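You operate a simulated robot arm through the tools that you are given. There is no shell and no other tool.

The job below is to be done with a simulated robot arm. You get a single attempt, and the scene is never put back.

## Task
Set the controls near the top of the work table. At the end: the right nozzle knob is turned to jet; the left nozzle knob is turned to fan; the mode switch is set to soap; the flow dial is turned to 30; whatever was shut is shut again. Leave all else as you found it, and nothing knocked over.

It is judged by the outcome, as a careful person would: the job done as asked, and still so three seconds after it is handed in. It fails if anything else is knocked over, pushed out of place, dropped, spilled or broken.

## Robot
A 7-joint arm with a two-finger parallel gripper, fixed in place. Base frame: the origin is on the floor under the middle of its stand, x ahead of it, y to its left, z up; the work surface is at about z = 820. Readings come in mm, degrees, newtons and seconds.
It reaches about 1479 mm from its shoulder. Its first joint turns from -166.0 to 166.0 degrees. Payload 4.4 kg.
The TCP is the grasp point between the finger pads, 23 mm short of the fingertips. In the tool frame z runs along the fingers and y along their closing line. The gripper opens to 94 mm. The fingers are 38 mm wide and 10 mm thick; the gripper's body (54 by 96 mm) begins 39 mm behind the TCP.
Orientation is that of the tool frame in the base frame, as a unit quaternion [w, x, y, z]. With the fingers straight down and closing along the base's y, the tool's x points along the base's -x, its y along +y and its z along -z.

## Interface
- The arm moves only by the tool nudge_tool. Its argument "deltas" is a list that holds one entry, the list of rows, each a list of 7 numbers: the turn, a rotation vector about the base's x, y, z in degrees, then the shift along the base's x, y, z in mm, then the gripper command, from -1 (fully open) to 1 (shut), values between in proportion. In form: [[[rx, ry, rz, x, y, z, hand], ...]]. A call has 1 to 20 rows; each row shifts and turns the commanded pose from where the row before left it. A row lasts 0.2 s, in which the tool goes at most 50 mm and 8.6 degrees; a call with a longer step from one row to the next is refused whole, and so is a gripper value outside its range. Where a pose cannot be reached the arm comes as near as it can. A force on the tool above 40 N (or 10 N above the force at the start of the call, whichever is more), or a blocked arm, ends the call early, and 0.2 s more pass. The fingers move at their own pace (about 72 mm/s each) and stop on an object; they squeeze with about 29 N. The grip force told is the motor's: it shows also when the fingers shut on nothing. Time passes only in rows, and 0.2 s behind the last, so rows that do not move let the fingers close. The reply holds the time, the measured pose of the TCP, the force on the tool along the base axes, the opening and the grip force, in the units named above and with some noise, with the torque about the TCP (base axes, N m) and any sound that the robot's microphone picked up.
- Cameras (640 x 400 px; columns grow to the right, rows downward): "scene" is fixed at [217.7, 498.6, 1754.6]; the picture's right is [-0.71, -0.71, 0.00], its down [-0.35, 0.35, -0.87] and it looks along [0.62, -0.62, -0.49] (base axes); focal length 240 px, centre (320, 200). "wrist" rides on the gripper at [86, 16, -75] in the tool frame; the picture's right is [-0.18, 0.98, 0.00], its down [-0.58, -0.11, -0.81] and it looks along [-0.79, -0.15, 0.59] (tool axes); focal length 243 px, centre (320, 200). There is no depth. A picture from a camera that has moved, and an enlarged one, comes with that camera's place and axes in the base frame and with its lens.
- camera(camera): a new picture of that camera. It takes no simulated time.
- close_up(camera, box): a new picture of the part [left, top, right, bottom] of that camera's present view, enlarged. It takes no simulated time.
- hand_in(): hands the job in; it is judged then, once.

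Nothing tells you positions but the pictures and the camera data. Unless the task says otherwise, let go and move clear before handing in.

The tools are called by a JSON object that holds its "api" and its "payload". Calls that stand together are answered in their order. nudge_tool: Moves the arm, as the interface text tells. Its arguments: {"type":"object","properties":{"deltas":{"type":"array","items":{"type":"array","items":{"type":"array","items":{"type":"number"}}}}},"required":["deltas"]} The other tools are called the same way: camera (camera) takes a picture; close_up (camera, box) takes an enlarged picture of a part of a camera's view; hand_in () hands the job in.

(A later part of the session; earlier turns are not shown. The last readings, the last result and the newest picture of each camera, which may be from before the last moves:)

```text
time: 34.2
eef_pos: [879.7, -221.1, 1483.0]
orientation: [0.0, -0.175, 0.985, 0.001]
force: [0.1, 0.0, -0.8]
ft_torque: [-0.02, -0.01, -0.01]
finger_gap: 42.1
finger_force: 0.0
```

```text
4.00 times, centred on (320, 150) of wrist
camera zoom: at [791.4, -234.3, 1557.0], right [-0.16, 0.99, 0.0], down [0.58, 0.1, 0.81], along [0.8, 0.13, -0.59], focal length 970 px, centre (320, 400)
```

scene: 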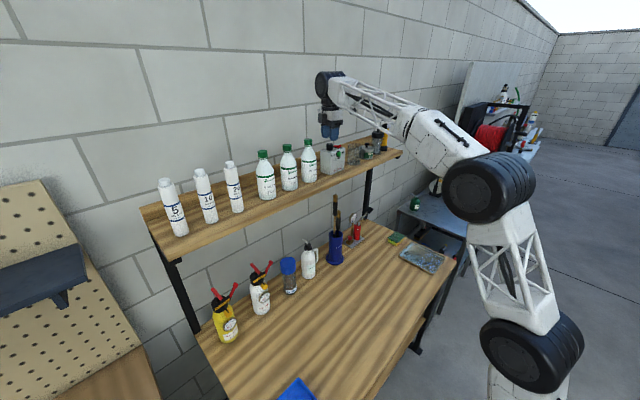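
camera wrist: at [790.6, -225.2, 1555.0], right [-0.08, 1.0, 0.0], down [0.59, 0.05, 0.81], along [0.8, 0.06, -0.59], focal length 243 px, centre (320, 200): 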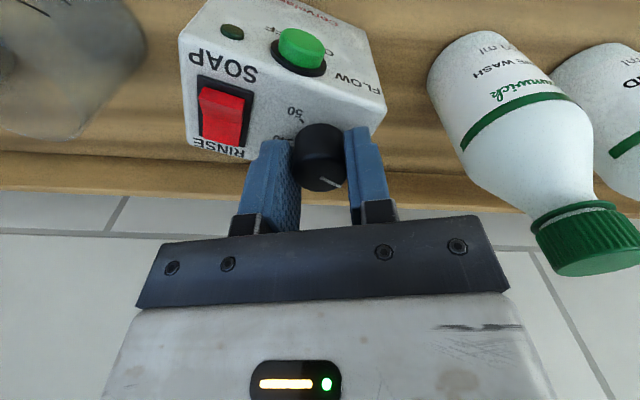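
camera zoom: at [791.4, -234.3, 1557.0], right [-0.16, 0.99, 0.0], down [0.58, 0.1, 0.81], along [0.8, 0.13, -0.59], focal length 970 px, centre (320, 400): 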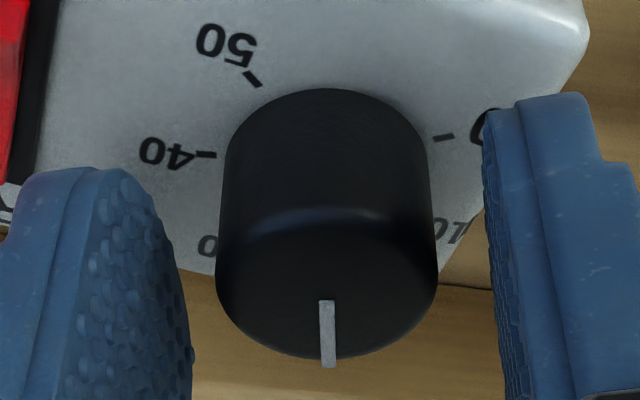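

Slightly off by ~0.8 mm; I correct, close, press ~20 N, and turn clockwise 43.5°.

{"api": "nudge_tool", "payload": {"deltas": [[[0, 0, 0, -0.2, 0.7, 0, 0.1], [0, 0, 0, 0, 0, 0, 0.1], [0, 0, 0, 0, 0, 0, 0.3], [0, 0, 0, 0, 0, 0, 0.5], [0, 0, 0, 0, 0, 0, 0.5], [0, 0, 0, 0, 0, -1.2, 0.5], [0, 0, 0, 0, 0, -1.2, 0.5], [0, 0, 0, 0, 0, 0, 0.5]]]}}

{"api": "nudge_tool", "payload": {"deltas": [[[0, 0, -2.9, 0, 0, 0, 0.5], [0, 0, -2.9, 0, 0, 0, 0.5], [0, 0, -2.9, 0, 0, 0, 0.5], [0, 0, -2.9, 0, 0, 0, 0.5], [0, 0, -2.9, 0, 0, 0, 0.5], [0, 0, -2.9, 0, 0, 0, 0.5], [0, 0, -2.9, 0, 0, 0, 0.5], [0, 0, -2.9, 0, 0, 0, 0.5], [0, 0, -2.9, 0, 0, 0, 0.5], [0, 0, -2.9, 0, 0, 0, 0.5], [0, 0, -2.9, 0, 0, 0, 0.5], [0, 0, -2.9, 0, 0, 0, 0.5], [0, 0, -2.9, 0, 0, 0, 0.5], [0, 0, -2.9, 0, 0, 0, 0.5], [0, 0, -2.9, 0, 0, 0, 0.5], [0, 0, 0, 0, 0, 0, 0.5]]]}}

{"api": "close_up", "payload": {"camera": "wrist", "box": [240, 100, 400, 200]}}

{"api": "close_up", "payload": {"camera": "scene", "box": [310, 135, 358, 180]}}

```text
time: 36.0
eef_pos: [878.7, -218.9, 1480.8]
orientation: [0.001, -0.174, 0.985, 0.0]
force: [6.2, -6.6, 29.3]
ft_torque: [-0.28, 0.07, 0.03]
finger_gap: 26.6
finger_force: 28.9
```

```text
time: 36.9
eef_pos: [879.5, -219.9, 1481.5]
orientation: [0.001, -0.094, 0.996, -0.001]
force: [-0.9, -1.0, 2.4]
ft_torque: [0.07, -0.12, -0.01]
finger_gap: 26.7
finger_force: 28.5
stopped in row 4: the force on the tool passed its limit at 42 N (the readings are from after the stop); the commanded pose is now the measured one
```

```text
4.00 times, centred on (320, 150) of wrist
camera zoom: at [790.3, -218.4, 1555.9], right [0.0, 1.0, 0.0], down [0.59, 0.0, 0.81], along [0.81, 0.0, -0.59], focal length 970 px, centre (320, 400)
```

zoom: 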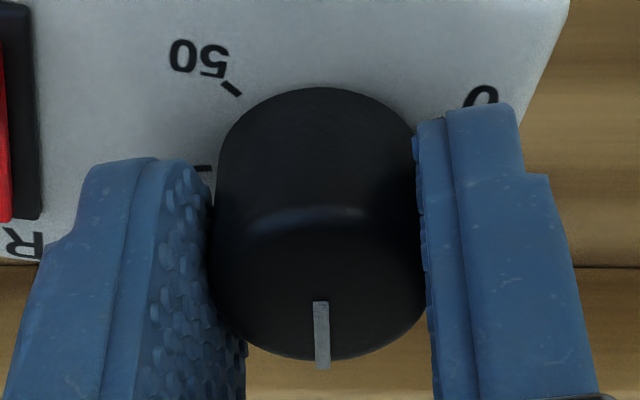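

```text
8.89 times, centred on (334, 158) of scene
camera zoom: at [217.7, 498.6, 1754.6], right [-0.71, -0.71, 0.0], down [-0.35, 0.35, -0.87], along [0.62, -0.62, -0.49], focal length 2132 px, centre (196, 578)
```

zoom: 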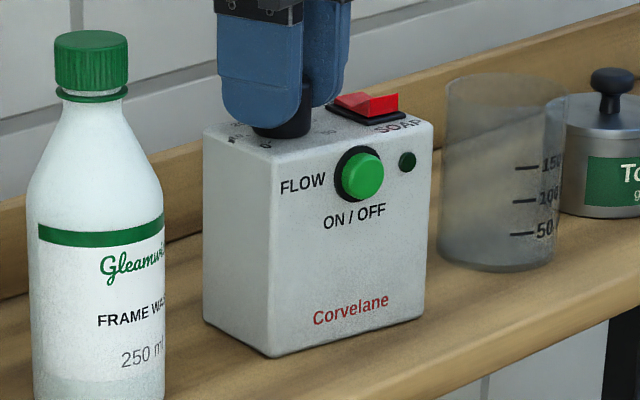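

The load briefly passed 40 N, so that call stopped after ~9°; nothing moved amiss. I press more lightly (~15 N) and finish the remaining ~34°.

{"api": "nudge_tool", "payload": {"deltas": [[[0, 0, 0, 0, 0, -1.3, 0.5], [0, 0, 0, 0, 0, 0, 0.5], [0, 0, -2.4, 0, 0, 0, 0.5], [0, 0, -2.4, 0, 0, 0, 0.5], [0, 0, -2.4, 0, 0, 0, 0.5], [0, 0, -2.4, 0, 0, 0, 0.5], [0, 0, -2.4, 0, 0, 0, 0.5], [0, 0, -2.4, 0, 0, 0, 0.5], [0, 0, -2.4, 0, 0, 0, 0.5], [0, 0, -2.4, 0, 0, 0, 0.5], [0, 0, -2.4, 0, 0, 0, 0.5], [0, 0, -2.4, 0, 0, 0, 0.5], [0, 0, -2.4, 0, 0, 0, 0.5], [0, 0, -2.4, 0, 0, 0, 0.5], [0, 0, -2.4, 0, 0, 0, 0.5], [0, 0, -2.4, 0, 0, 0, 0.5], [0, 0, 0, 0, 0, 0, 0.5]]]}}

{"api": "close_up", "payload": {"camera": "wrist", "box": [240, 100, 400, 200]}}

{"api": "close_up", "payload": {"camera": "scene", "box": [310, 135, 358, 180]}}

```text
time: 38.3
eef_pos: [876.8, -219.5, 1480.1]
orientation: [0.002, -0.019, 1.0, -0.001]
force: [0.4, 0.8, 0.8]
ft_torque: [0.08, 0.11, 0.0]
finger_gap: 26.8
finger_force: 28.5
stopped in row 6: the force on the tool passed its limit at 41 N (the readings are from after the stop); the commanded pose is now the measured one
```

```text
4.00 times, centred on (320, 150) of wrist
camera zoom: at [790.5, -205.1, 1555.7], right [0.15, 0.99, 0.0], down [0.58, -0.09, 0.81], along [0.8, -0.12, -0.59], focal length 970 px, centre (320, 400)
```

zoom: 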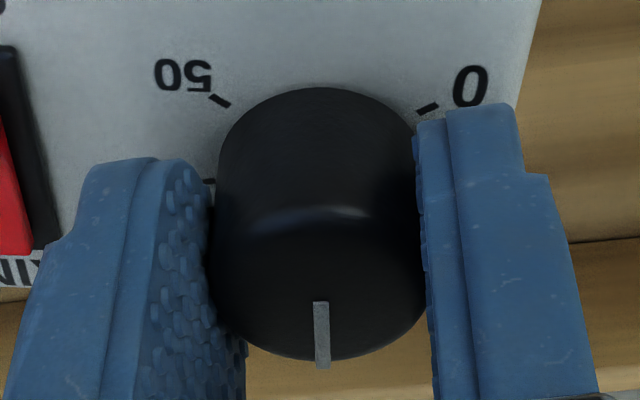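

```text
8.89 times, centred on (334, 158) of scene
camera zoom: at [217.7, 498.6, 1754.6], right [-0.71, -0.71, 0.0], down [-0.35, 0.35, -0.87], along [0.62, -0.62, -0.49], focal length 2132 px, centre (196, 578)
```

zoom: 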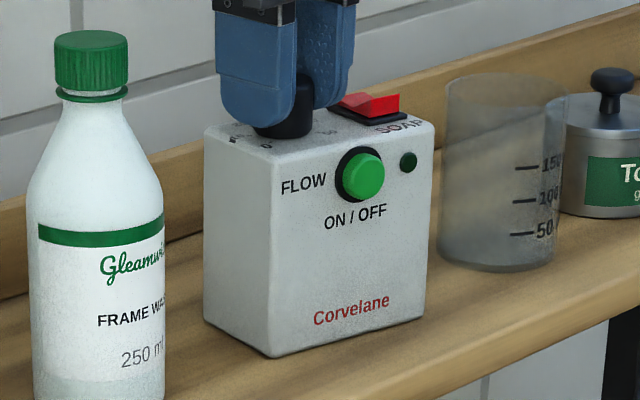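

Another 9° done before the force limit tripped again. I use a lighter press (~8 N) for the remaining ~25°.

{"api": "nudge_tool", "payload": {"deltas": [[[0, 0, 0, 0, 0, -0.6, 0.5], [0, 0, -2.4, 0, 0, 0, 0.5], [0, 0, -2.4, 0, 0, 0, 0.5], [0, 0, -2.4, 0, 0, 0, 0.5], [0, 0, -2.4, 0, 0, 0, 0.5], [0, 0, -2.4, 0, 0, 0, 0.5], [0, 0, 0, 0, 0, 0, 0.5]]]}}

{"api": "close_up", "payload": {"camera": "wrist", "box": [240, 100, 400, 200]}}

{"api": "close_up", "payload": {"camera": "scene", "box": [310, 135, 358, 180]}}

```text
time: 39.9
eef_pos: [877.3, -218.3, 1479.9]
orientation: [0.002, 0.087, 0.996, -0.001]
force: [-2.7, -0.2, 6.6]
ft_torque: [0.12, 0.38, 0.0]
finger_gap: 26.7
finger_force: 28.7
```

```text
4.00 times, centred on (320, 150) of wrist
camera zoom: at [795.4, -186.8, 1555.7], right [0.35, 0.94, 0.0], down [0.55, -0.21, 0.81], along [0.76, -0.28, -0.59], focal length 970 px, centre (320, 400)
```

zoom: 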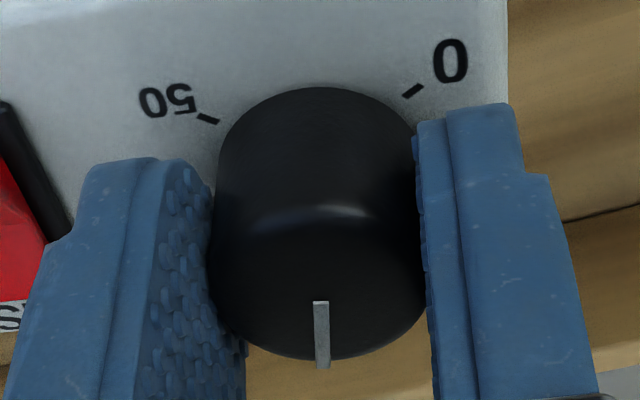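

```text
8.89 times, centred on (334, 158) of scene
camera zoom: at [217.7, 498.6, 1754.6], right [-0.71, -0.71, 0.0], down [-0.35, 0.35, -0.87], along [0.62, -0.62, -0.49], focal length 2132 px, centre (196, 578)
```

zoom: 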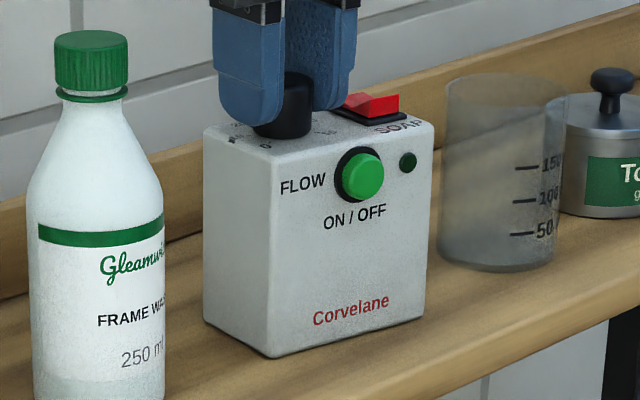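

Working well; pointer now reads about 26.5 relative to the box. About 17.5° more to go.

{"api": "nudge_tool", "payload": {"deltas": [[[0, 0, -2.5, 0, 0, 0, 0.5], [0, 0, -2.5, 0, 0, 0, 0.5], [0, 0, -2.5, 0, 0, 0, 0.5], [0, 0, -2.5, 0, 0, 0, 0.5], [0, 0, -2.5, 0, 0, 0, 0.5], [0, 0, -2.5, 0, 0, 0, 0.5], [0, 0, -2.5, 0, 0, 0, 0.5], [0, 0, 0, 0, 0, 0, 0.5]]]}}

{"api": "close_up", "payload": {"camera": "wrist", "box": [240, 100, 400, 200]}}

{"api": "close_up", "payload": {"camera": "scene", "box": [310, 135, 358, 180]}}

```text
time: 41.7
eef_pos: [878.1, -218.8, 1481.0]
orientation: [0.003, 0.237, 0.972, -0.001]
force: [6.0, 6.0, 18.4]
ft_torque: [0.05, -0.4, -0.03]
finger_gap: 26.7
finger_force: 29.2
```

```text
4.00 times, centred on (320, 150) of wrist
camera zoom: at [808.1, -163.5, 1555.6], right [0.62, 0.79, 0.0], down [0.46, -0.36, 0.81], along [0.64, -0.5, -0.59], focal length 970 px, centre (320, 400)
```

zoom: 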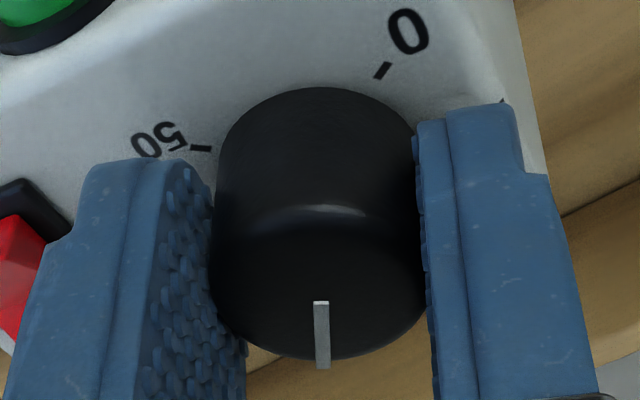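

```text
8.89 times, centred on (334, 158) of scene
camera zoom: at [217.7, 498.6, 1754.6], right [-0.71, -0.71, 0.0], down [-0.35, 0.35, -0.87], along [0.62, -0.62, -0.49], focal length 2132 px, centre (196, 578)
```

zoom: 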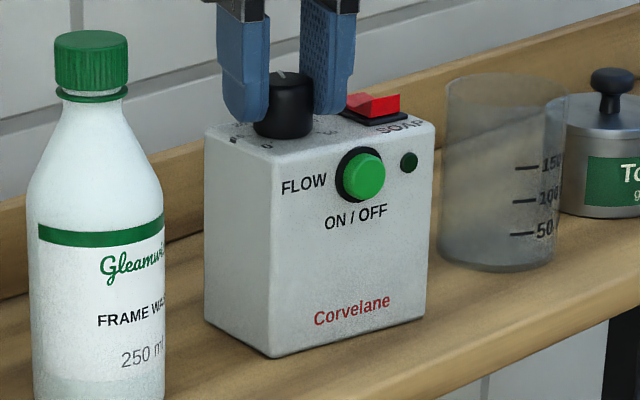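

The pointer now reads very close to 30. I unload, release, lift and check from above.

{"api": "nudge_tool", "payload": {"deltas": [[[0, 0, 0, 0, 0, 0.8, 0.5], [0, 0, 0, 0, 0, 0.3, 0.3], [0, 0, 0, 0, 0, 0, 0.1], [0, 0, 0, 0, 0, 20, 0.1], [0, 0, 0, 0, 0, 20, 0.1], [0, 0, 8, 0, 0, 10, 0.1], [0, 0, 8, 0, 0, 10, 0.1], [0, 0, 8, 0, 0, 0, 0.1], [0, 0, 3.2, -30, 0, 10, 0.1], [0, 0, 0, -30, 0, 0, 0.1], [0, 0, 0, 0, 0, 0, 0.1]]]}}

{"api": "camera", "payload": {"camera": "wrist"}}

{"api": "close_up", "payload": {"camera": "wrist", "box": [220, 0, 420, 125]}}

{"api": "close_up", "payload": {"camera": "scene", "box": [310, 135, 358, 180]}}

```text
time: 44.1
eef_pos: [820.1, -221.9, 1552.1]
orientation: [0.002, 0.002, 1.0, -0.001]
force: [-0.2, 0.7, 0.4]
ft_torque: [0.01, 0.02, -0.01]
finger_gap: 42.1
finger_force: 0.1
```

```text
taken
camera wrist: at [733.2, -204.7, 1627.3], right [0.19, 0.98, 0.0], down [0.58, -0.11, 0.81], along [0.79, -0.15, -0.59], focal length 243 px, centre (320, 200)
```

wrist: 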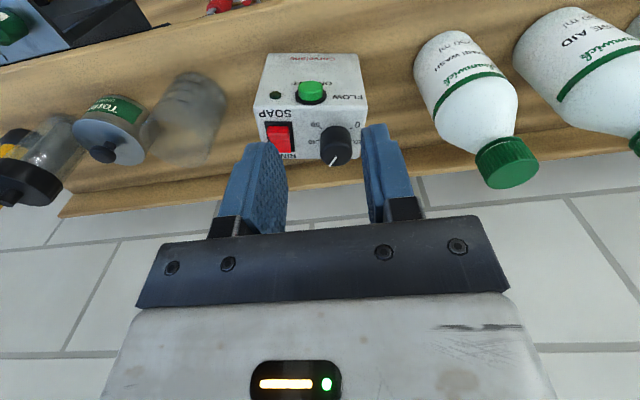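

```text
3.20 times, centred on (320, 62) of wrist
camera zoom: at [733.2, -204.7, 1627.3], right [0.19, 0.98, 0.0], down [0.58, -0.11, 0.81], along [0.79, -0.15, -0.59], focal length 776 px, centre (320, 640)
```

zoom: 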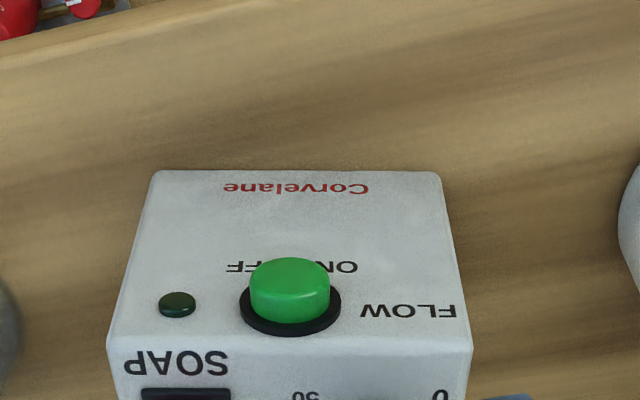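

```text
8.89 times, centred on (334, 158) of scene
camera zoom: at [217.7, 498.6, 1754.6], right [-0.71, -0.71, 0.0], down [-0.35, 0.35, -0.87], along [0.62, -0.62, -0.49], focal length 2132 px, centre (196, 578)
```

zoom: 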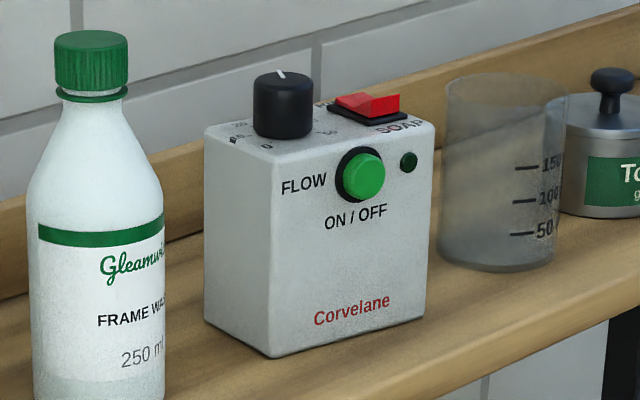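

Now a proper view from above to read the dial and the rocker's state.

{"api": "nudge_tool", "payload": {"deltas": [[[0, 0, 0, 30, 0, 15, 0.1], [0, 0, 0, 35, 0, 15, 0.1], [0, 0, 0, 0, 0, 0, 0.1]]]}}

{"api": "close_up", "payload": {"camera": "wrist", "box": [220, 20, 420, 145]}}

{"api": "close_up", "payload": {"camera": "scene", "box": [326, 138, 350, 153]}}

```text
time: 44.9
eef_pos: [886.2, -225.5, 1579.3]
orientation: [0.002, 0.003, 1.0, -0.001]
force: [-0.6, 0.2, -0.5]
ft_torque: [0.02, -0.03, 0.0]
finger_gap: 42.3
finger_force: 0.0
```

```text
3.20 times, centred on (320, 82) of wrist
camera zoom: at [798.5, -207.9, 1654.5], right [0.19, 0.98, 0.0], down [0.58, -0.11, 0.81], along [0.79, -0.15, -0.59], focal length 776 px, centre (320, 576)
```

zoom: 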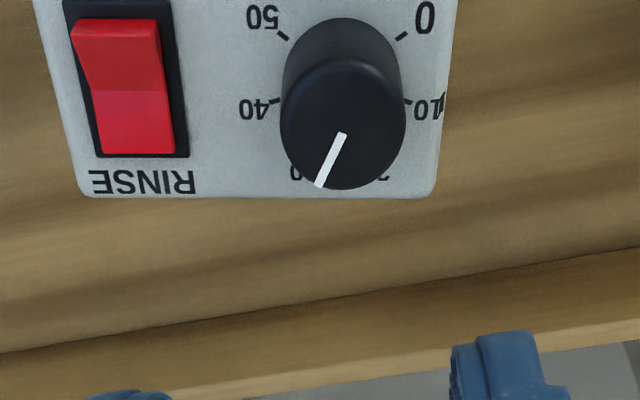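

```text
16.00 times, centred on (338, 146) of scene
camera zoom: at [217.7, 498.6, 1754.6], right [-0.71, -0.71, 0.0], down [-0.35, 0.35, -0.87], along [0.62, -0.62, -0.49], focal length 3838 px, centre (32, 1072)
```

zoom: 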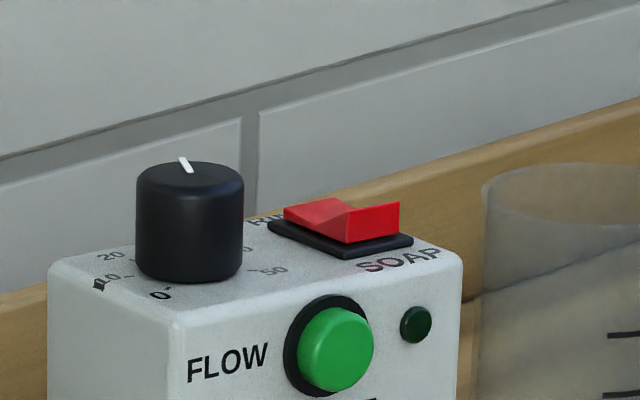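

The rocker's front (SOAP) end stands up at about (854, -263, 1460), so it is on RINSE; the dial pointer reads ≈29.5–30. I close the fingers and go above the SOAP end to press it.

{"api": "nudge_tool", "payload": {"deltas": [[[0, 0, 0, -18, -20, 0, 1], [0, 0, 0, -17.5, -19.6, 0, 1], [0, 0, 0, 0, 0, -35, 1], [0, 0, 0, 0, 0, -35, 1], [0, 0, 0, 0, 0, 0, 1]]]}}

{"api": "close_up", "payload": {"camera": "wrist", "box": [220, 60, 420, 185]}}

{"api": "close_up", "payload": {"camera": "scene", "box": [310, 110, 374, 150]}}

```text
time: 46.1
eef_pos: [847.7, -259.9, 1511.9]
orientation: [0.002, 0.002, 1.0, 0.0]
force: [1.0, 0.4, 0.9]
ft_torque: [0.01, 0.01, -0.02]
finger_gap: 0.0
finger_force: 29.4
```

```text
3.20 times, centred on (320, 122) of wrist
camera zoom: at [760.4, -242.7, 1585.8], right [0.19, 0.98, 0.0], down [0.58, -0.11, 0.81], along [0.79, -0.15, -0.59], focal length 776 px, centre (320, 448)
```

zoom: 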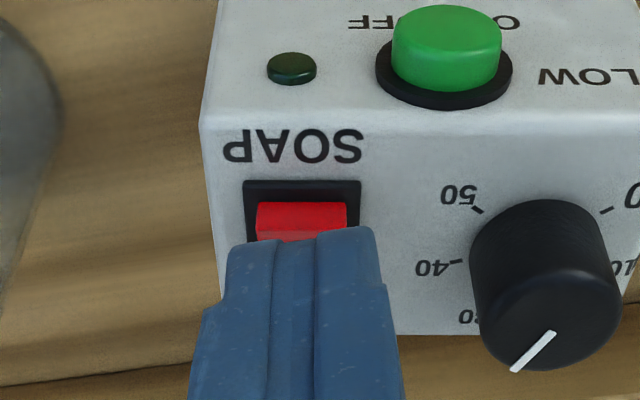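

```text
10.00 times, centred on (342, 130) of scene
camera zoom: at [217.7, 498.6, 1754.6], right [-0.71, -0.71, 0.0], down [-0.35, 0.35, -0.87], along [0.62, -0.62, -0.49], focal length 2399 px, centre (100, 900)
```

zoom: 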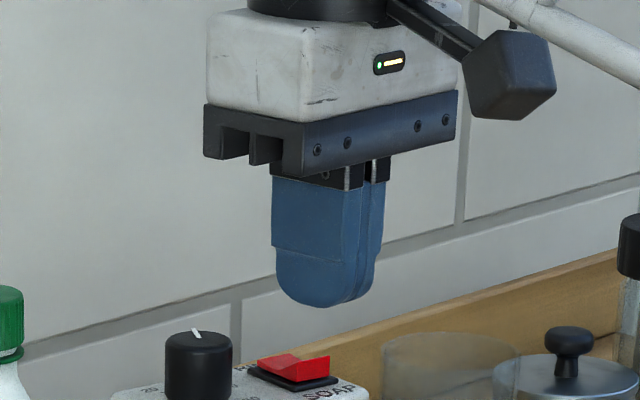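

The closed fingertips are near the SOAP end; I shift (+6.6, -4.8) so they sit right over it, then press down in small steps.

{"api": "nudge_tool", "payload": {"deltas": [[[0, 0, 0, 6.6, -4.8, 0, 1], [0, 0, 0, 0, 0, 0, 1], [0, 0, 0, 0, 0, -12, 1], [0, 0, 0, 0, 0, -8, 1], [0, 0, 0, 0, 0, 0, 1]]]}}

{"api": "close_up", "payload": {"camera": "wrist", "box": [220, 60, 420, 185]}}

{"api": "close_up", "payload": {"camera": "scene", "box": [310, 120, 374, 160]}}

```text
time: 47.3
eef_pos: [854.5, -263.8, 1491.2]
orientation: [0.001, 0.001, 1.0, -0.001]
force: [-0.6, 0.3, 0.2]
ft_torque: [0.01, 0.03, 0.01]
finger_gap: 0.4
finger_force: 28.5
```

```text
3.20 times, centred on (320, 122) of wrist
camera zoom: at [767.7, -246.0, 1566.2], right [0.19, 0.98, 0.0], down [0.58, -0.11, 0.81], along [0.79, -0.15, -0.59], focal length 776 px, centre (320, 448)
```

zoom: 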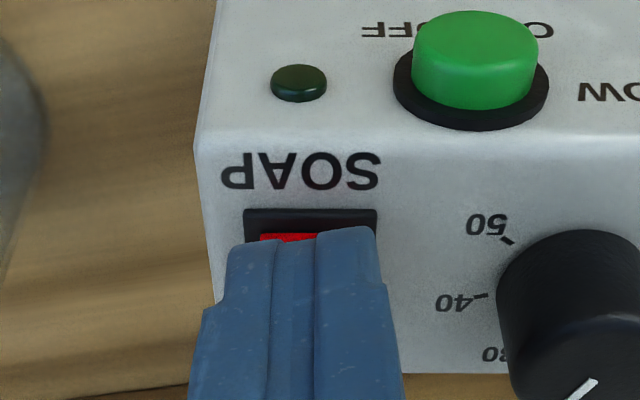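

```text
10.00 times, centred on (342, 140) of scene
camera zoom: at [217.7, 498.6, 1754.6], right [-0.71, -0.71, 0.0], down [-0.35, 0.35, -0.87], along [0.62, -0.62, -0.49], focal length 2399 px, centre (100, 800)
```

zoom: 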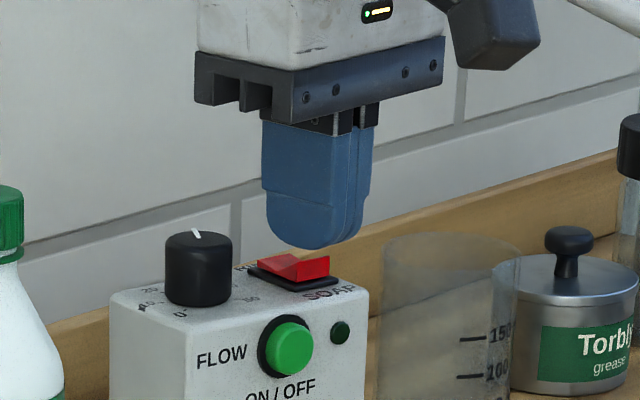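

Aligned. Now pressing down gently in 2 mm steps.

{"api": "nudge_tool", "payload": {"deltas": [[[0, 0, 0, 0, 0, -4, 1], [0, 0, 0, 0, 0, -3, 1], [0, 0, 0, 0, 0, -2, 1], [0, 0, 0, 0, 0, -2, 1], [0, 0, 0, 0, 0, -2, 1], [0, 0, 0, 0, 0, -1, 1], [0, 0, 0, 0, 0, 0, 1]]]}}

{"api": "close_up", "payload": {"camera": "scene", "box": [310, 120, 374, 160]}}

{"api": "close_up", "payload": {"camera": "wrist", "box": [220, 60, 420, 185]}}

```text
time: 48.9
eef_pos: [853.5, -264.1, 1479.0]
orientation: [0.003, 0.002, 1.0, 0.0]
force: [3.2, -1.5, 25.5]
ft_torque: [-0.08, -0.26, -0.01]
finger_gap: 0.0
finger_force: 28.8
```

```text
10.00 times, centred on (342, 140) of scene
camera zoom: at [217.7, 498.6, 1754.6], right [-0.71, -0.71, 0.0], down [-0.35, 0.35, -0.87], along [0.62, -0.62, -0.49], focal length 2399 px, centre (100, 800)
```

zoom: 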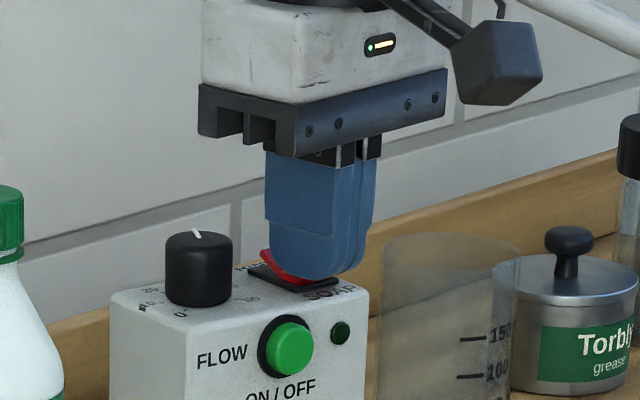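

```text
3.20 times, centred on (320, 122) of wrist
camera zoom: at [765.4, -246.1, 1553.6], right [0.19, 0.98, 0.0], down [0.58, -0.11, 0.81], along [0.8, -0.15, -0.59], focal length 776 px, centre (320, 448)
```

zoom: 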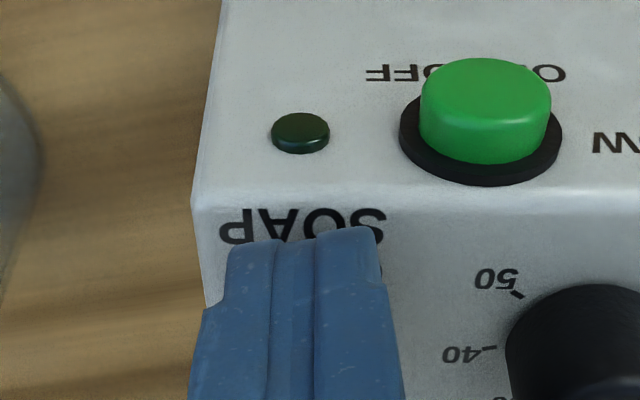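

25 N at the bottom and the rocker's back end has come up, so it looks flipped. I lift and check.

{"api": "nudge_tool", "payload": {"deltas": [[[0, 0, 0, 0, 0, 10, 1], [0, 0, 0, 0, 0, 30, 1], [0, 0, 0, -10, 0, 40, 0.1], [0, 0, 0, 0, 20, 30, 0.1], [0, 0, 0, 0, 0, 0, 0.1]]]}}

{"api": "close_up", "payload": {"camera": "scene", "box": [318, 135, 358, 160]}}

{"api": "close_up", "payload": {"camera": "wrist", "box": [220, 20, 420, 145]}}

```text
time: 50.1
eef_pos: [848.6, -244.4, 1588.3]
orientation: [0.002, 0.002, 1.0, -0.001]
force: [0.6, 0.1, -0.5]
ft_torque: [0.0, 0.05, -0.03]
finger_gap: 42.5
finger_force: 0.1
```

```text
16.00 times, centred on (338, 148) of scene
camera zoom: at [217.7, 498.6, 1754.6], right [-0.71, -0.71, 0.0], down [-0.35, 0.35, -0.87], along [0.62, -0.62, -0.49], focal length 3838 px, centre (32, 1040)
```

zoom: 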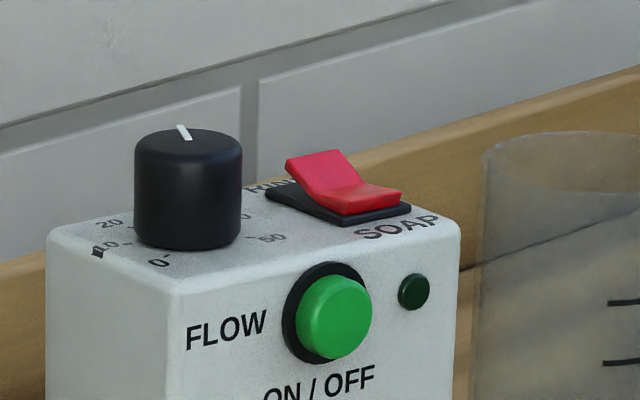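

```text
3.20 times, centred on (320, 82) of wrist
camera zoom: at [760.3, -225.7, 1662.8], right [0.19, 0.98, 0.0], down [0.58, -0.11, 0.81], along [0.79, -0.15, -0.59], focal length 776 px, centre (320, 576)
```

zoom: 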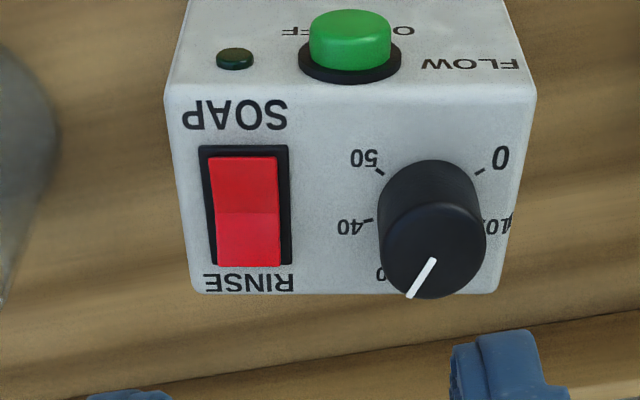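

The mode switch is now on SOAP. Next I restore the box: I'll grip the dial again (hand turned to match the box), lift just enough to unload the shelf, swing the box back ~12° counter-clockwise, and set it down where it was.

{"api": "nudge_tool", "payload": {"deltas": [[[0, 0, -5, 16, 12, -20, 0.1], [0, 0, -5, 15.7, 11.7, -20, 0.1], [0, 0, 0, 0, 0, -20, 0.1], [0, 0, 0, 0, 0, -7.8, 0.1], [0, 0, 0, 0, 0, 0, 0.1]]]}}

{"api": "close_up", "payload": {"camera": "wrist", "box": [220, 60, 420, 185]}}

{"api": "close_up", "payload": {"camera": "scene", "box": [300, 110, 420, 185]}}

```text
time: 51.3
eef_pos: [878.4, -219.6, 1519.2]
orientation: [0.002, 0.089, 0.996, 0.0]
force: [-0.7, -0.2, 0.7]
ft_torque: [0.02, 0.01, -0.02]
finger_gap: 42.2
finger_force: 0.0
```

```text
3.20 times, centred on (320, 122) of wrist
camera zoom: at [795.0, -186.9, 1593.5], right [0.36, 0.93, 0.0], down [0.55, -0.21, 0.81], along [0.76, -0.29, -0.59], focal length 776 px, centre (320, 448)
```

zoom: 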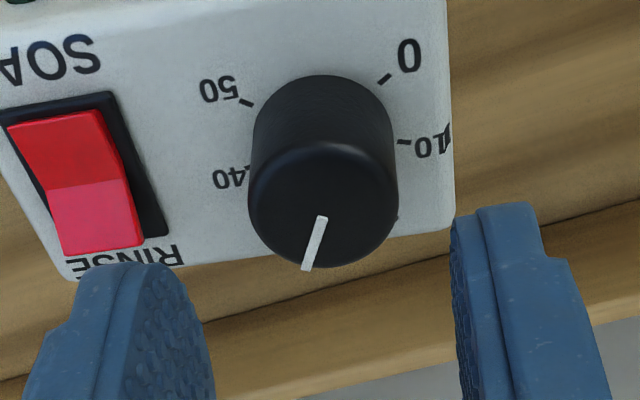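

```text
5.33 times, centred on (360, 148) of scene
camera zoom: at [217.7, 498.6, 1754.6], right [-0.71, -0.71, 0.0], down [-0.35, 0.35, -0.87], along [0.62, -0.62, -0.49], focal length 1279 px, centre (107, 480)
```

zoom: 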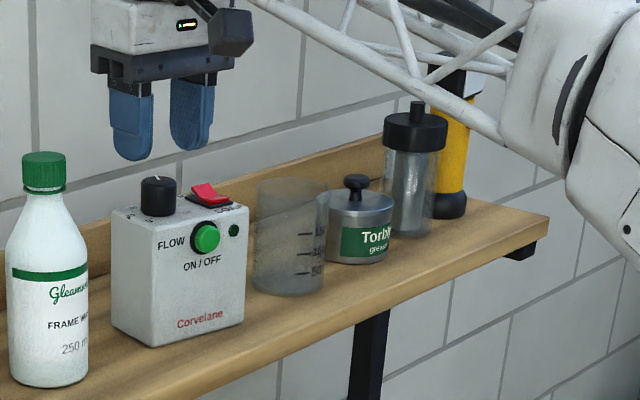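

I fine-centre (+1.3, +0.3 mm), descend and grip the dial, then lift in small steps while watching the vertical force.

{"api": "nudge_tool", "payload": {"deltas": [[[0, 0, 0, 1.2, 0.4, 0, 0.1], [0, 0, 0, 0, 0, -20, 0.1], [0, 0, 0, 0, 0, -13, 0.1], [0, 0, 0, 0, 0, -5, 0.1], [0, 0, 0, 0, 0, 0, 0.1], [0, 0, 0, 0, 0, 0, 0.3], [0, 0, 0, 0, 0, 0, 0.5], [0, 0, 0, 0, 0, 0, 0.5]]]}}

{"api": "close_up", "payload": {"camera": "wrist", "box": [240, 100, 400, 200]}}

{"api": "nudge_tool", "payload": {"deltas": [[[0, 0, 0, 0, 0, 0.5, 0.5], [0, 0, 0, 0, 0, 0.5, 0.5], [0, 0, 0, 0, 0, 0, 0.5]]]}}

```text
time: 53.1
eef_pos: [877.1, -218.6, 1481.9]
orientation: [0.001, 0.089, 0.996, -0.001]
force: [-0.8, 0.6, 1.0]
ft_torque: [0.09, 0.02, 0.0]
finger_gap: 27.1
finger_force: 29.0
```

```text
4.00 times, centred on (320, 150) of wrist
camera zoom: at [794.6, -186.3, 1557.1], right [0.36, 0.93, 0.0], down [0.55, -0.21, 0.81], along [0.76, -0.29, -0.59], focal length 970 px, centre (320, 400)
```

zoom: 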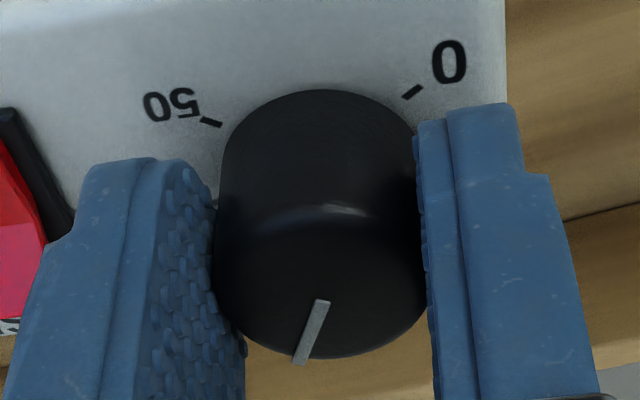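

```text
time: 53.9
eef_pos: [876.2, -220.0, 1483.4]
orientation: [0.002, 0.09, 0.996, -0.001]
force: [-0.9, 1.7, 3.4]
ft_torque: [0.3, 0.08, 0.0]
finger_gap: 27.0
finger_force: 29.1
```

{"api": "nudge_tool", "payload": {"deltas": [[[0, 0, 0, 0, 0, 0.5, 0.5], [0, 0, 0, 0, 0, 0.5, 0.5], [0, 0, 0, 0, 0, 0, 0.5], [0, 0, 0, 0, 0, 0, 0.5]]]}}

{"api": "close_up", "payload": {"camera": "scene", "box": [310, 135, 358, 180]}}

{"api": "close_up", "payload": {"camera": "wrist", "box": [240, 100, 400, 200]}}

```text
time: 54.9
eef_pos: [878.3, -219.2, 1483.6]
orientation: [0.001, 0.088, 0.996, -0.001]
force: [-0.4, 0.0, 0.6]
ft_torque: [0.02, -0.01, -0.01]
finger_gap: 26.9
finger_force: 28.3
```

```text
8.89 times, centred on (334, 158) of scene
camera zoom: at [217.7, 498.6, 1754.6], right [-0.71, -0.71, 0.0], down [-0.35, 0.35, -0.87], along [0.62, -0.62, -0.49], focal length 2132 px, centre (196, 578)
```

zoom: 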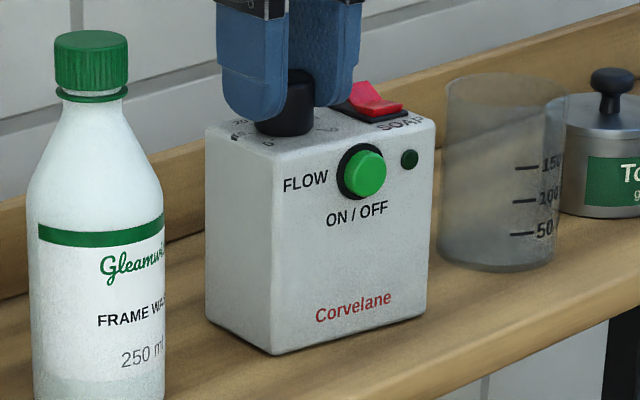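

```text
4.00 times, centred on (320, 150) of wrist
camera zoom: at [794.4, -187.7, 1558.0], right [0.36, 0.93, 0.0], down [0.55, -0.21, 0.81], along [0.76, -0.29, -0.59], focal length 970 px, centre (320, 400)
```

zoom: 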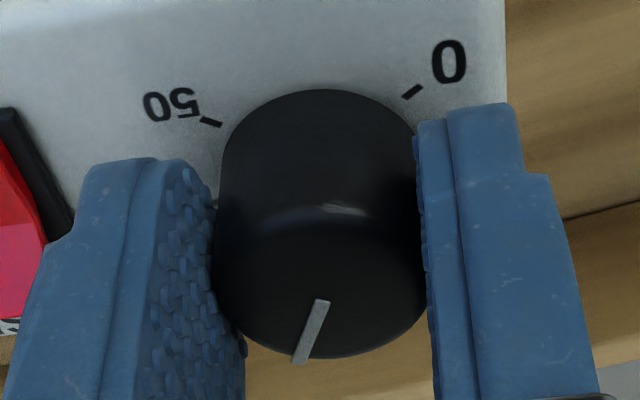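

The box is lifting with the dial (very light). I raise 1.5 mm more and rotate +12° slowly.

{"api": "nudge_tool", "payload": {"deltas": [[[0, 0, 0, 0, 0, 0.8, 0.5], [0, 0, 0, 0, 0, 0.7, 0.5], [0, 0, 1, 0, 0, 0, 0.5], [0, 0, 1, 0, 0, 0, 0.5], [0, 0, 1, 0, 0, 0, 0.5], [0, 0, 1, 0, 0, 0, 0.5], [0, 0, 1, 0, 0, 0, 0.5], [0, 0, 1, 0, 0, 0, 0.5], [0, 0, 1, 0, 0, 0, 0.5], [0, 0, 1, 0, 0, 0, 0.5], [0, 0, 1, 0, 0, 0, 0.5], [0, 0, 1, 0, 0, 0, 0.5], [0, 0, 1, 0, 0, 0, 0.5], [0, 0, 1, 0, 0, 0, 0.5], [0, 0, 0, 0, 0, 0, 0.5]]]}}

{"api": "close_up", "payload": {"camera": "scene", "box": [310, 135, 358, 180]}}

{"api": "close_up", "payload": {"camera": "wrist", "box": [240, 100, 400, 200]}}

{"api": "close_up", "payload": {"camera": "scene", "box": [300, 110, 420, 185]}}

```text
time: 58.1
eef_pos: [877.1, -218.8, 1483.6]
orientation: [0.001, -0.016, 1.0, -0.001]
force: [-0.3, -0.6, -3.0]
ft_torque: [0.07, 0.02, -0.01]
finger_gap: 26.9
finger_force: 29.3
```

```text
8.89 times, centred on (334, 158) of scene
camera zoom: at [217.7, 498.6, 1754.6], right [-0.71, -0.71, 0.0], down [-0.35, 0.35, -0.87], along [0.62, -0.62, -0.49], focal length 2132 px, centre (196, 578)
```

zoom: 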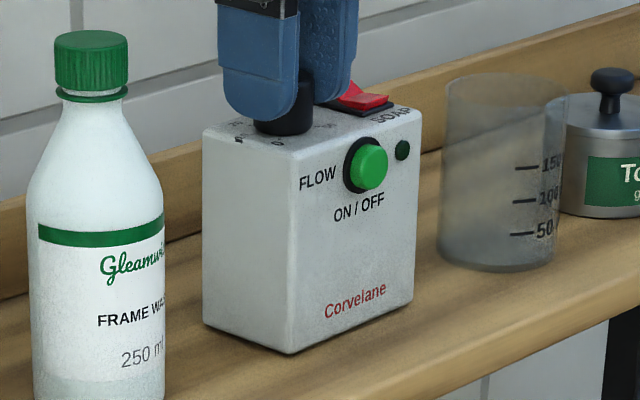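

```text
4.00 times, centred on (320, 150) of wrist
camera zoom: at [789.6, -205.5, 1558.9], right [0.15, 0.99, 0.0], down [0.58, -0.09, 0.81], along [0.8, -0.12, -0.59], focal length 970 px, centre (320, 400)
```

zoom: 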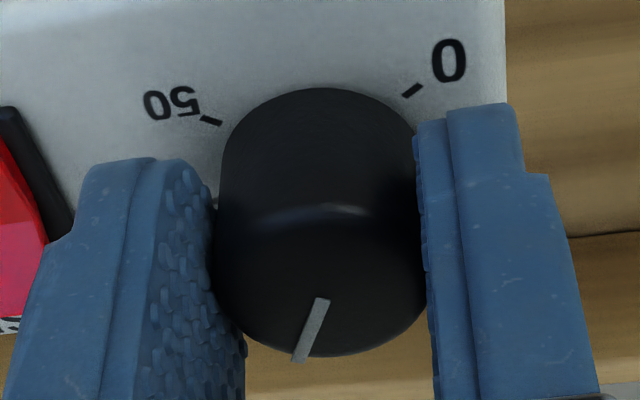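

```text
5.33 times, centred on (360, 148) of scene
camera zoom: at [217.7, 498.6, 1754.6], right [-0.71, -0.71, 0.0], down [-0.35, 0.35, -0.87], along [0.62, -0.62, -0.49], focal length 1279 px, centre (107, 480)
```

zoom: 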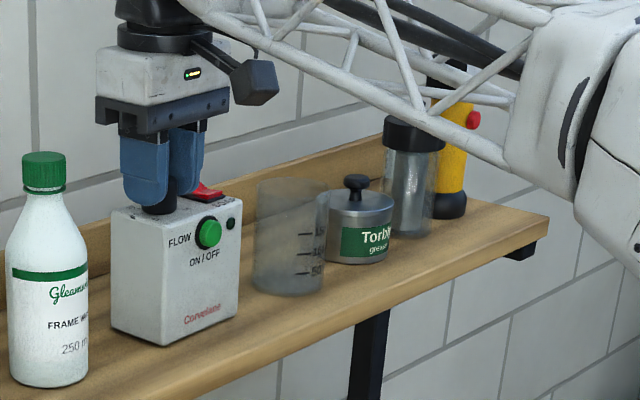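

The box swung back exactly with the hand and now matches the original view. I shift (+2.0, +1.5 mm) to put the dial back at its original spot, and lower the box onto the shelf.

{"api": "nudge_tool", "payload": {"deltas": [[[0, 0, 0, 1.0, 0.8, 0, 0.5], [0, 0, 0, 1.0, 0.7, 0, 0.5], [0, 0, 0, 0, 0, 0, 0.5], [0, 0, 0, 0, 0, -0.7, 0.5], [0, 0, 0, 0, 0, -0.7, 0.5], [0, 0, 0, 0, 0, -0.7, 0.5], [0, 0, 0, 0, 0, 0, 0.5]]]}}

{"api": "close_up", "payload": {"camera": "scene", "box": [300, 110, 420, 185]}}

{"api": "close_up", "payload": {"camera": "wrist", "box": [240, 100, 400, 200]}}

```text
time: 59.7
eef_pos: [878.3, -218.2, 1483.3]
orientation: [0.003, -0.016, 1.0, -0.001]
force: [-0.4, 1.1, -2.2]
ft_torque: [0.12, -0.02, 0.04]
finger_gap: 26.9
finger_force: 29.1
```

```text
5.33 times, centred on (360, 148) of scene
camera zoom: at [217.7, 498.6, 1754.6], right [-0.71, -0.71, 0.0], down [-0.35, 0.35, -0.87], along [0.62, -0.62, -0.49], focal length 1279 px, centre (107, 480)
```

zoom: 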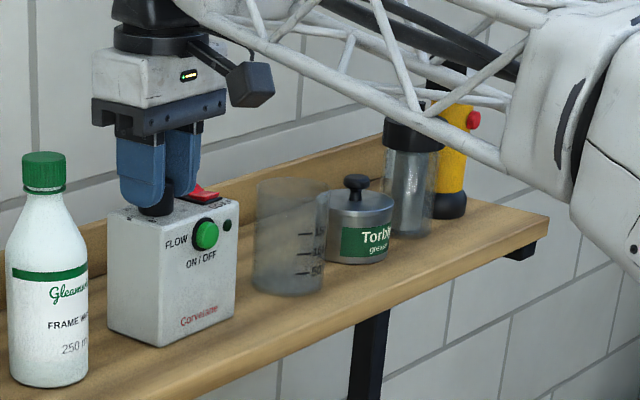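

```text
4.00 times, centred on (320, 150) of wrist
camera zoom: at [791.5, -203.6, 1557.5], right [0.15, 0.99, 0.0], down [0.58, -0.09, 0.81], along [0.8, -0.12, -0.59], focal length 970 px, centre (320, 400)
```

zoom: 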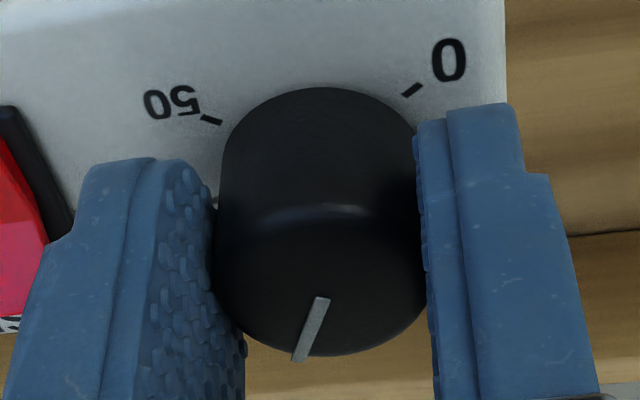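

Position matches the original view within ~1 mm. I lower the last bit, press lightly, trim the dial 2° clockwise toward the exact 30, then unload and release.

{"api": "nudge_tool", "payload": {"deltas": [[[0, 0, 0, 0, 0, -0.6, 0.5], [0, 0, 0, 0, 0, -0.6, 0.5], [0, 0, 0, 0, 0, 0, 0.5]]]}}

```text
time: 60.5
eef_pos: [878.8, -217.1, 1482.4]
orientation: [0.002, -0.015, 1.0, -0.001]
force: [2.2, -3.8, 15.0]
ft_torque: [0.01, 0.03, -0.01]
finger_gap: 26.7
finger_force: 29.0
```

{"api": "nudge_tool", "payload": {"deltas": [[[0, 0, -1.2, 0, 0, 0, 0.5], [0, 0, -1.2, 0, 0, 0, 0.5], [0, 0, 0, 0, 0, 0, 0.5]]]}}

{"api": "close_up", "payload": {"camera": "wrist", "box": [240, 100, 400, 200]}}

```text
time: 61.3
eef_pos: [878.9, -217.9, 1481.1]
orientation: [0.002, 0.005, 1.0, -0.001]
force: [1.0, -3.9, 22.5]
ft_torque: [0.15, -0.1, 0.0]
finger_gap: 27.1
finger_force: 29.7
```

```text
4.00 times, centred on (320, 150) of wrist
camera zoom: at [791.9, -199.7, 1556.4], right [0.2, 0.98, 0.0], down [0.58, -0.11, 0.81], along [0.79, -0.16, -0.59], focal length 970 px, centre (320, 400)
```

zoom: 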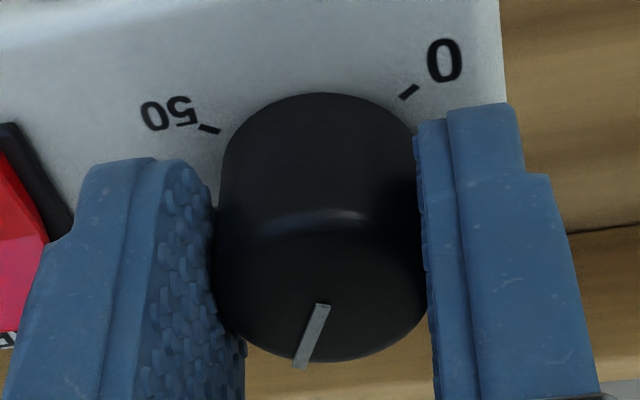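

The dial moved ~2° relative to the box as intended. I unload, open, and lift away, then inspect from above.

{"api": "nudge_tool", "payload": {"deltas": [[[0, 0, 0, 0, 0, 0.8, 0.5], [0, 0, 0, 0, 0, 0.5, 0.5], [0, 0, 0, 0, 0, 0, 0.3], [0, 0, 0, 0, 0, 0, 0.1], [0, 0, 0, 0, 0, 15, 0.1], [0, 0, 0, 0, 0, 25, 0.1], [0, 0, 0, 0, 0, 30, 0.1], [0, 0, 0, 0, 0, 25, 0.1], [0, 0, 0, -15, 0, 10, 0.1], [0, 0, 0, 0, 0, 0, 0.1]]]}}

{"api": "close_up", "payload": {"camera": "wrist", "box": [220, 20, 420, 145]}}

{"api": "close_up", "payload": {"camera": "scene", "box": [300, 110, 420, 185]}}

```text
time: 63.5
eef_pos: [864.3, -218.1, 1587.7]
orientation: [0.001, 0.005, 1.0, -0.001]
force: [-0.5, -0.4, -0.3]
ft_torque: [-0.01, 0.03, 0.03]
finger_gap: 42.3
finger_force: 0.1
```

```text
3.20 times, centred on (320, 82) of wrist
camera zoom: at [778.7, -200.4, 1662.5], right [0.2, 0.98, 0.0], down [0.58, -0.11, 0.81], along [0.79, -0.16, -0.59], focal length 776 px, centre (320, 576)
```

zoom: 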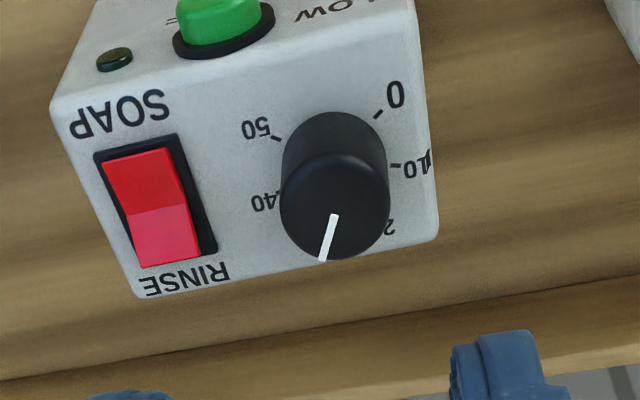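

```text
5.33 times, centred on (360, 148) of scene
camera zoom: at [217.7, 498.6, 1754.6], right [-0.71, -0.71, 0.0], down [-0.35, 0.35, -0.87], along [0.62, -0.62, -0.49], focal length 1279 px, centre (107, 480)
```

zoom: 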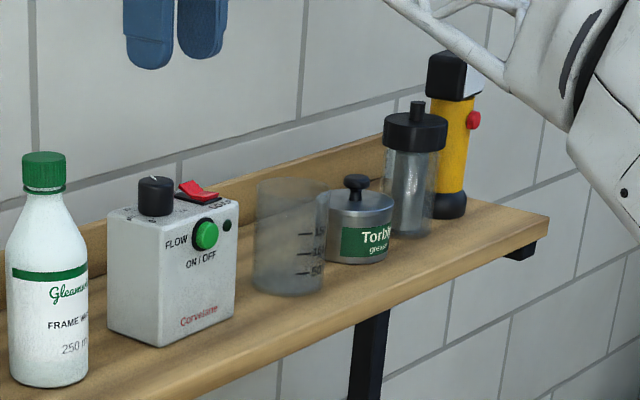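

Box is back in its original place (within ~1 mm and ~0.5°), dial reads 30, rocker on SOAP. Now I back away from the shelf and go to look at the two sprayers on the table (yellow = left, white = right).

{"api": "nudge_tool", "payload": {"deltas": [[[0, 0, 0, -42, 0, 0, 0.1], [0, 0, 0, -45, 0, 0, 0.1], [0, 0, 0, -45, 0, -5, 0.1], [0, 0, 0, -45, 0, -10, 0.1], [0, 0, 0, -45, 0, -10, 0.1], [0, 0, 0, -40, 20, -10, -0.2], [0, 0, 0, -10, 40, -25, -0.2], [0, 0, 0, 0, 40, -28, -0.2], [0, 0, 0, 0, 40, -28, -0.2], [0, 0, 0, 0, 40, -28, -0.2], [0, 0, 0, 0, 40, -28, -0.2], [0, 0, 0, 0, 40, -28, -0.2], [0, 0, 0, 0, 40, -28, -0.2], [0, 0, 0, 0, 40, -28, -0.2], [0, 0, 0, 0, 40, -28, -0.2], [0, 0, 0, 0, 40, -28, -0.2], [0, 0, 0, 0, 40, -28, -0.2], [0, 0, 0, 0, 20, -28, -0.2], [0, 0, 0, 0, 0, 0, -0.2]]]}}

{"api": "camera", "payload": {"camera": "wrist"}}

{"api": "camera", "payload": {"camera": "scene"}}

```text
time: 67.5
eef_pos: [591.5, 264.2, 1219.7]
orientation: [0.002, 0.006, 1.0, -0.001]
force: [-0.9, 0.8, -0.8]
ft_torque: [0.0, 0.0, -0.02]
finger_gap: 56.4
finger_force: 0.1
```

```text
taken
camera wrist: at [504.5, 282.2, 1294.8], right [0.2, 0.98, 0.0], down [0.58, -0.11, 0.81], along [0.79, -0.16, -0.59], focal length 243 px, centre (320, 200)
```

wrist: 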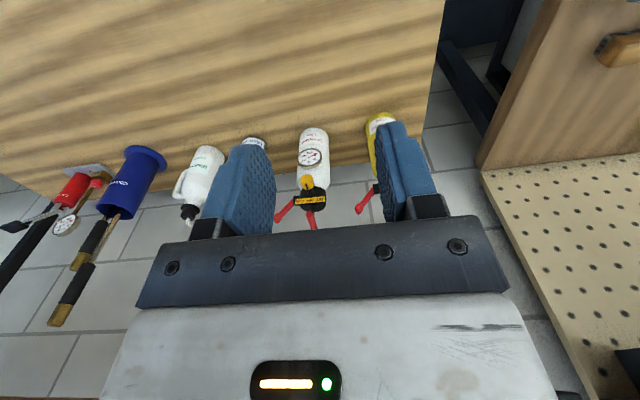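

```text
taken
```

scene: 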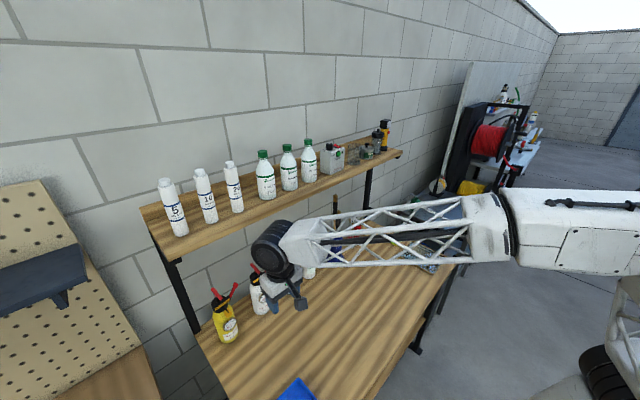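

The white (right) sprayer is in view. Close-ups of it and of the yellow one from the scene camera.

{"api": "close_up", "payload": {"camera": "wrist", "box": [260, 120, 388, 200]}}

{"api": "close_up", "payload": {"camera": "scene", "box": [200, 255, 280, 345]}}

```text
5.00 times, centred on (324, 160) of wrist
camera zoom: at [504.5, 282.2, 1294.8], right [0.2, 0.98, 0.0], down [0.58, -0.11, 0.81], along [0.79, -0.16, -0.59], focal length 1213 px, centre (300, 400)
```

zoom: 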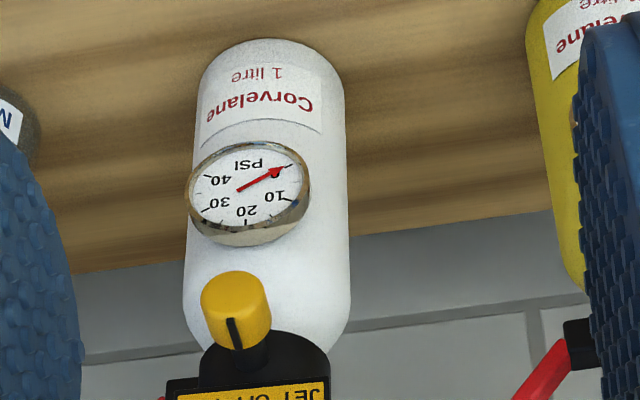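

```text
4.44 times, centred on (240, 300) of scene
camera zoom: at [217.7, 498.6, 1754.6], right [-0.71, -0.71, 0.0], down [-0.35, 0.35, -0.87], along [0.62, -0.62, -0.49], focal length 1066 px, centre (676, -244)
```

zoom: 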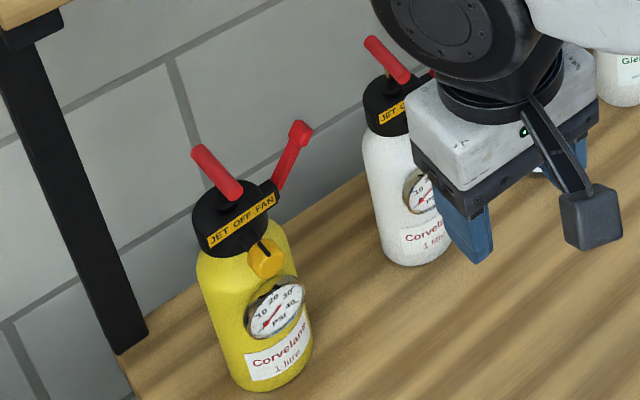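

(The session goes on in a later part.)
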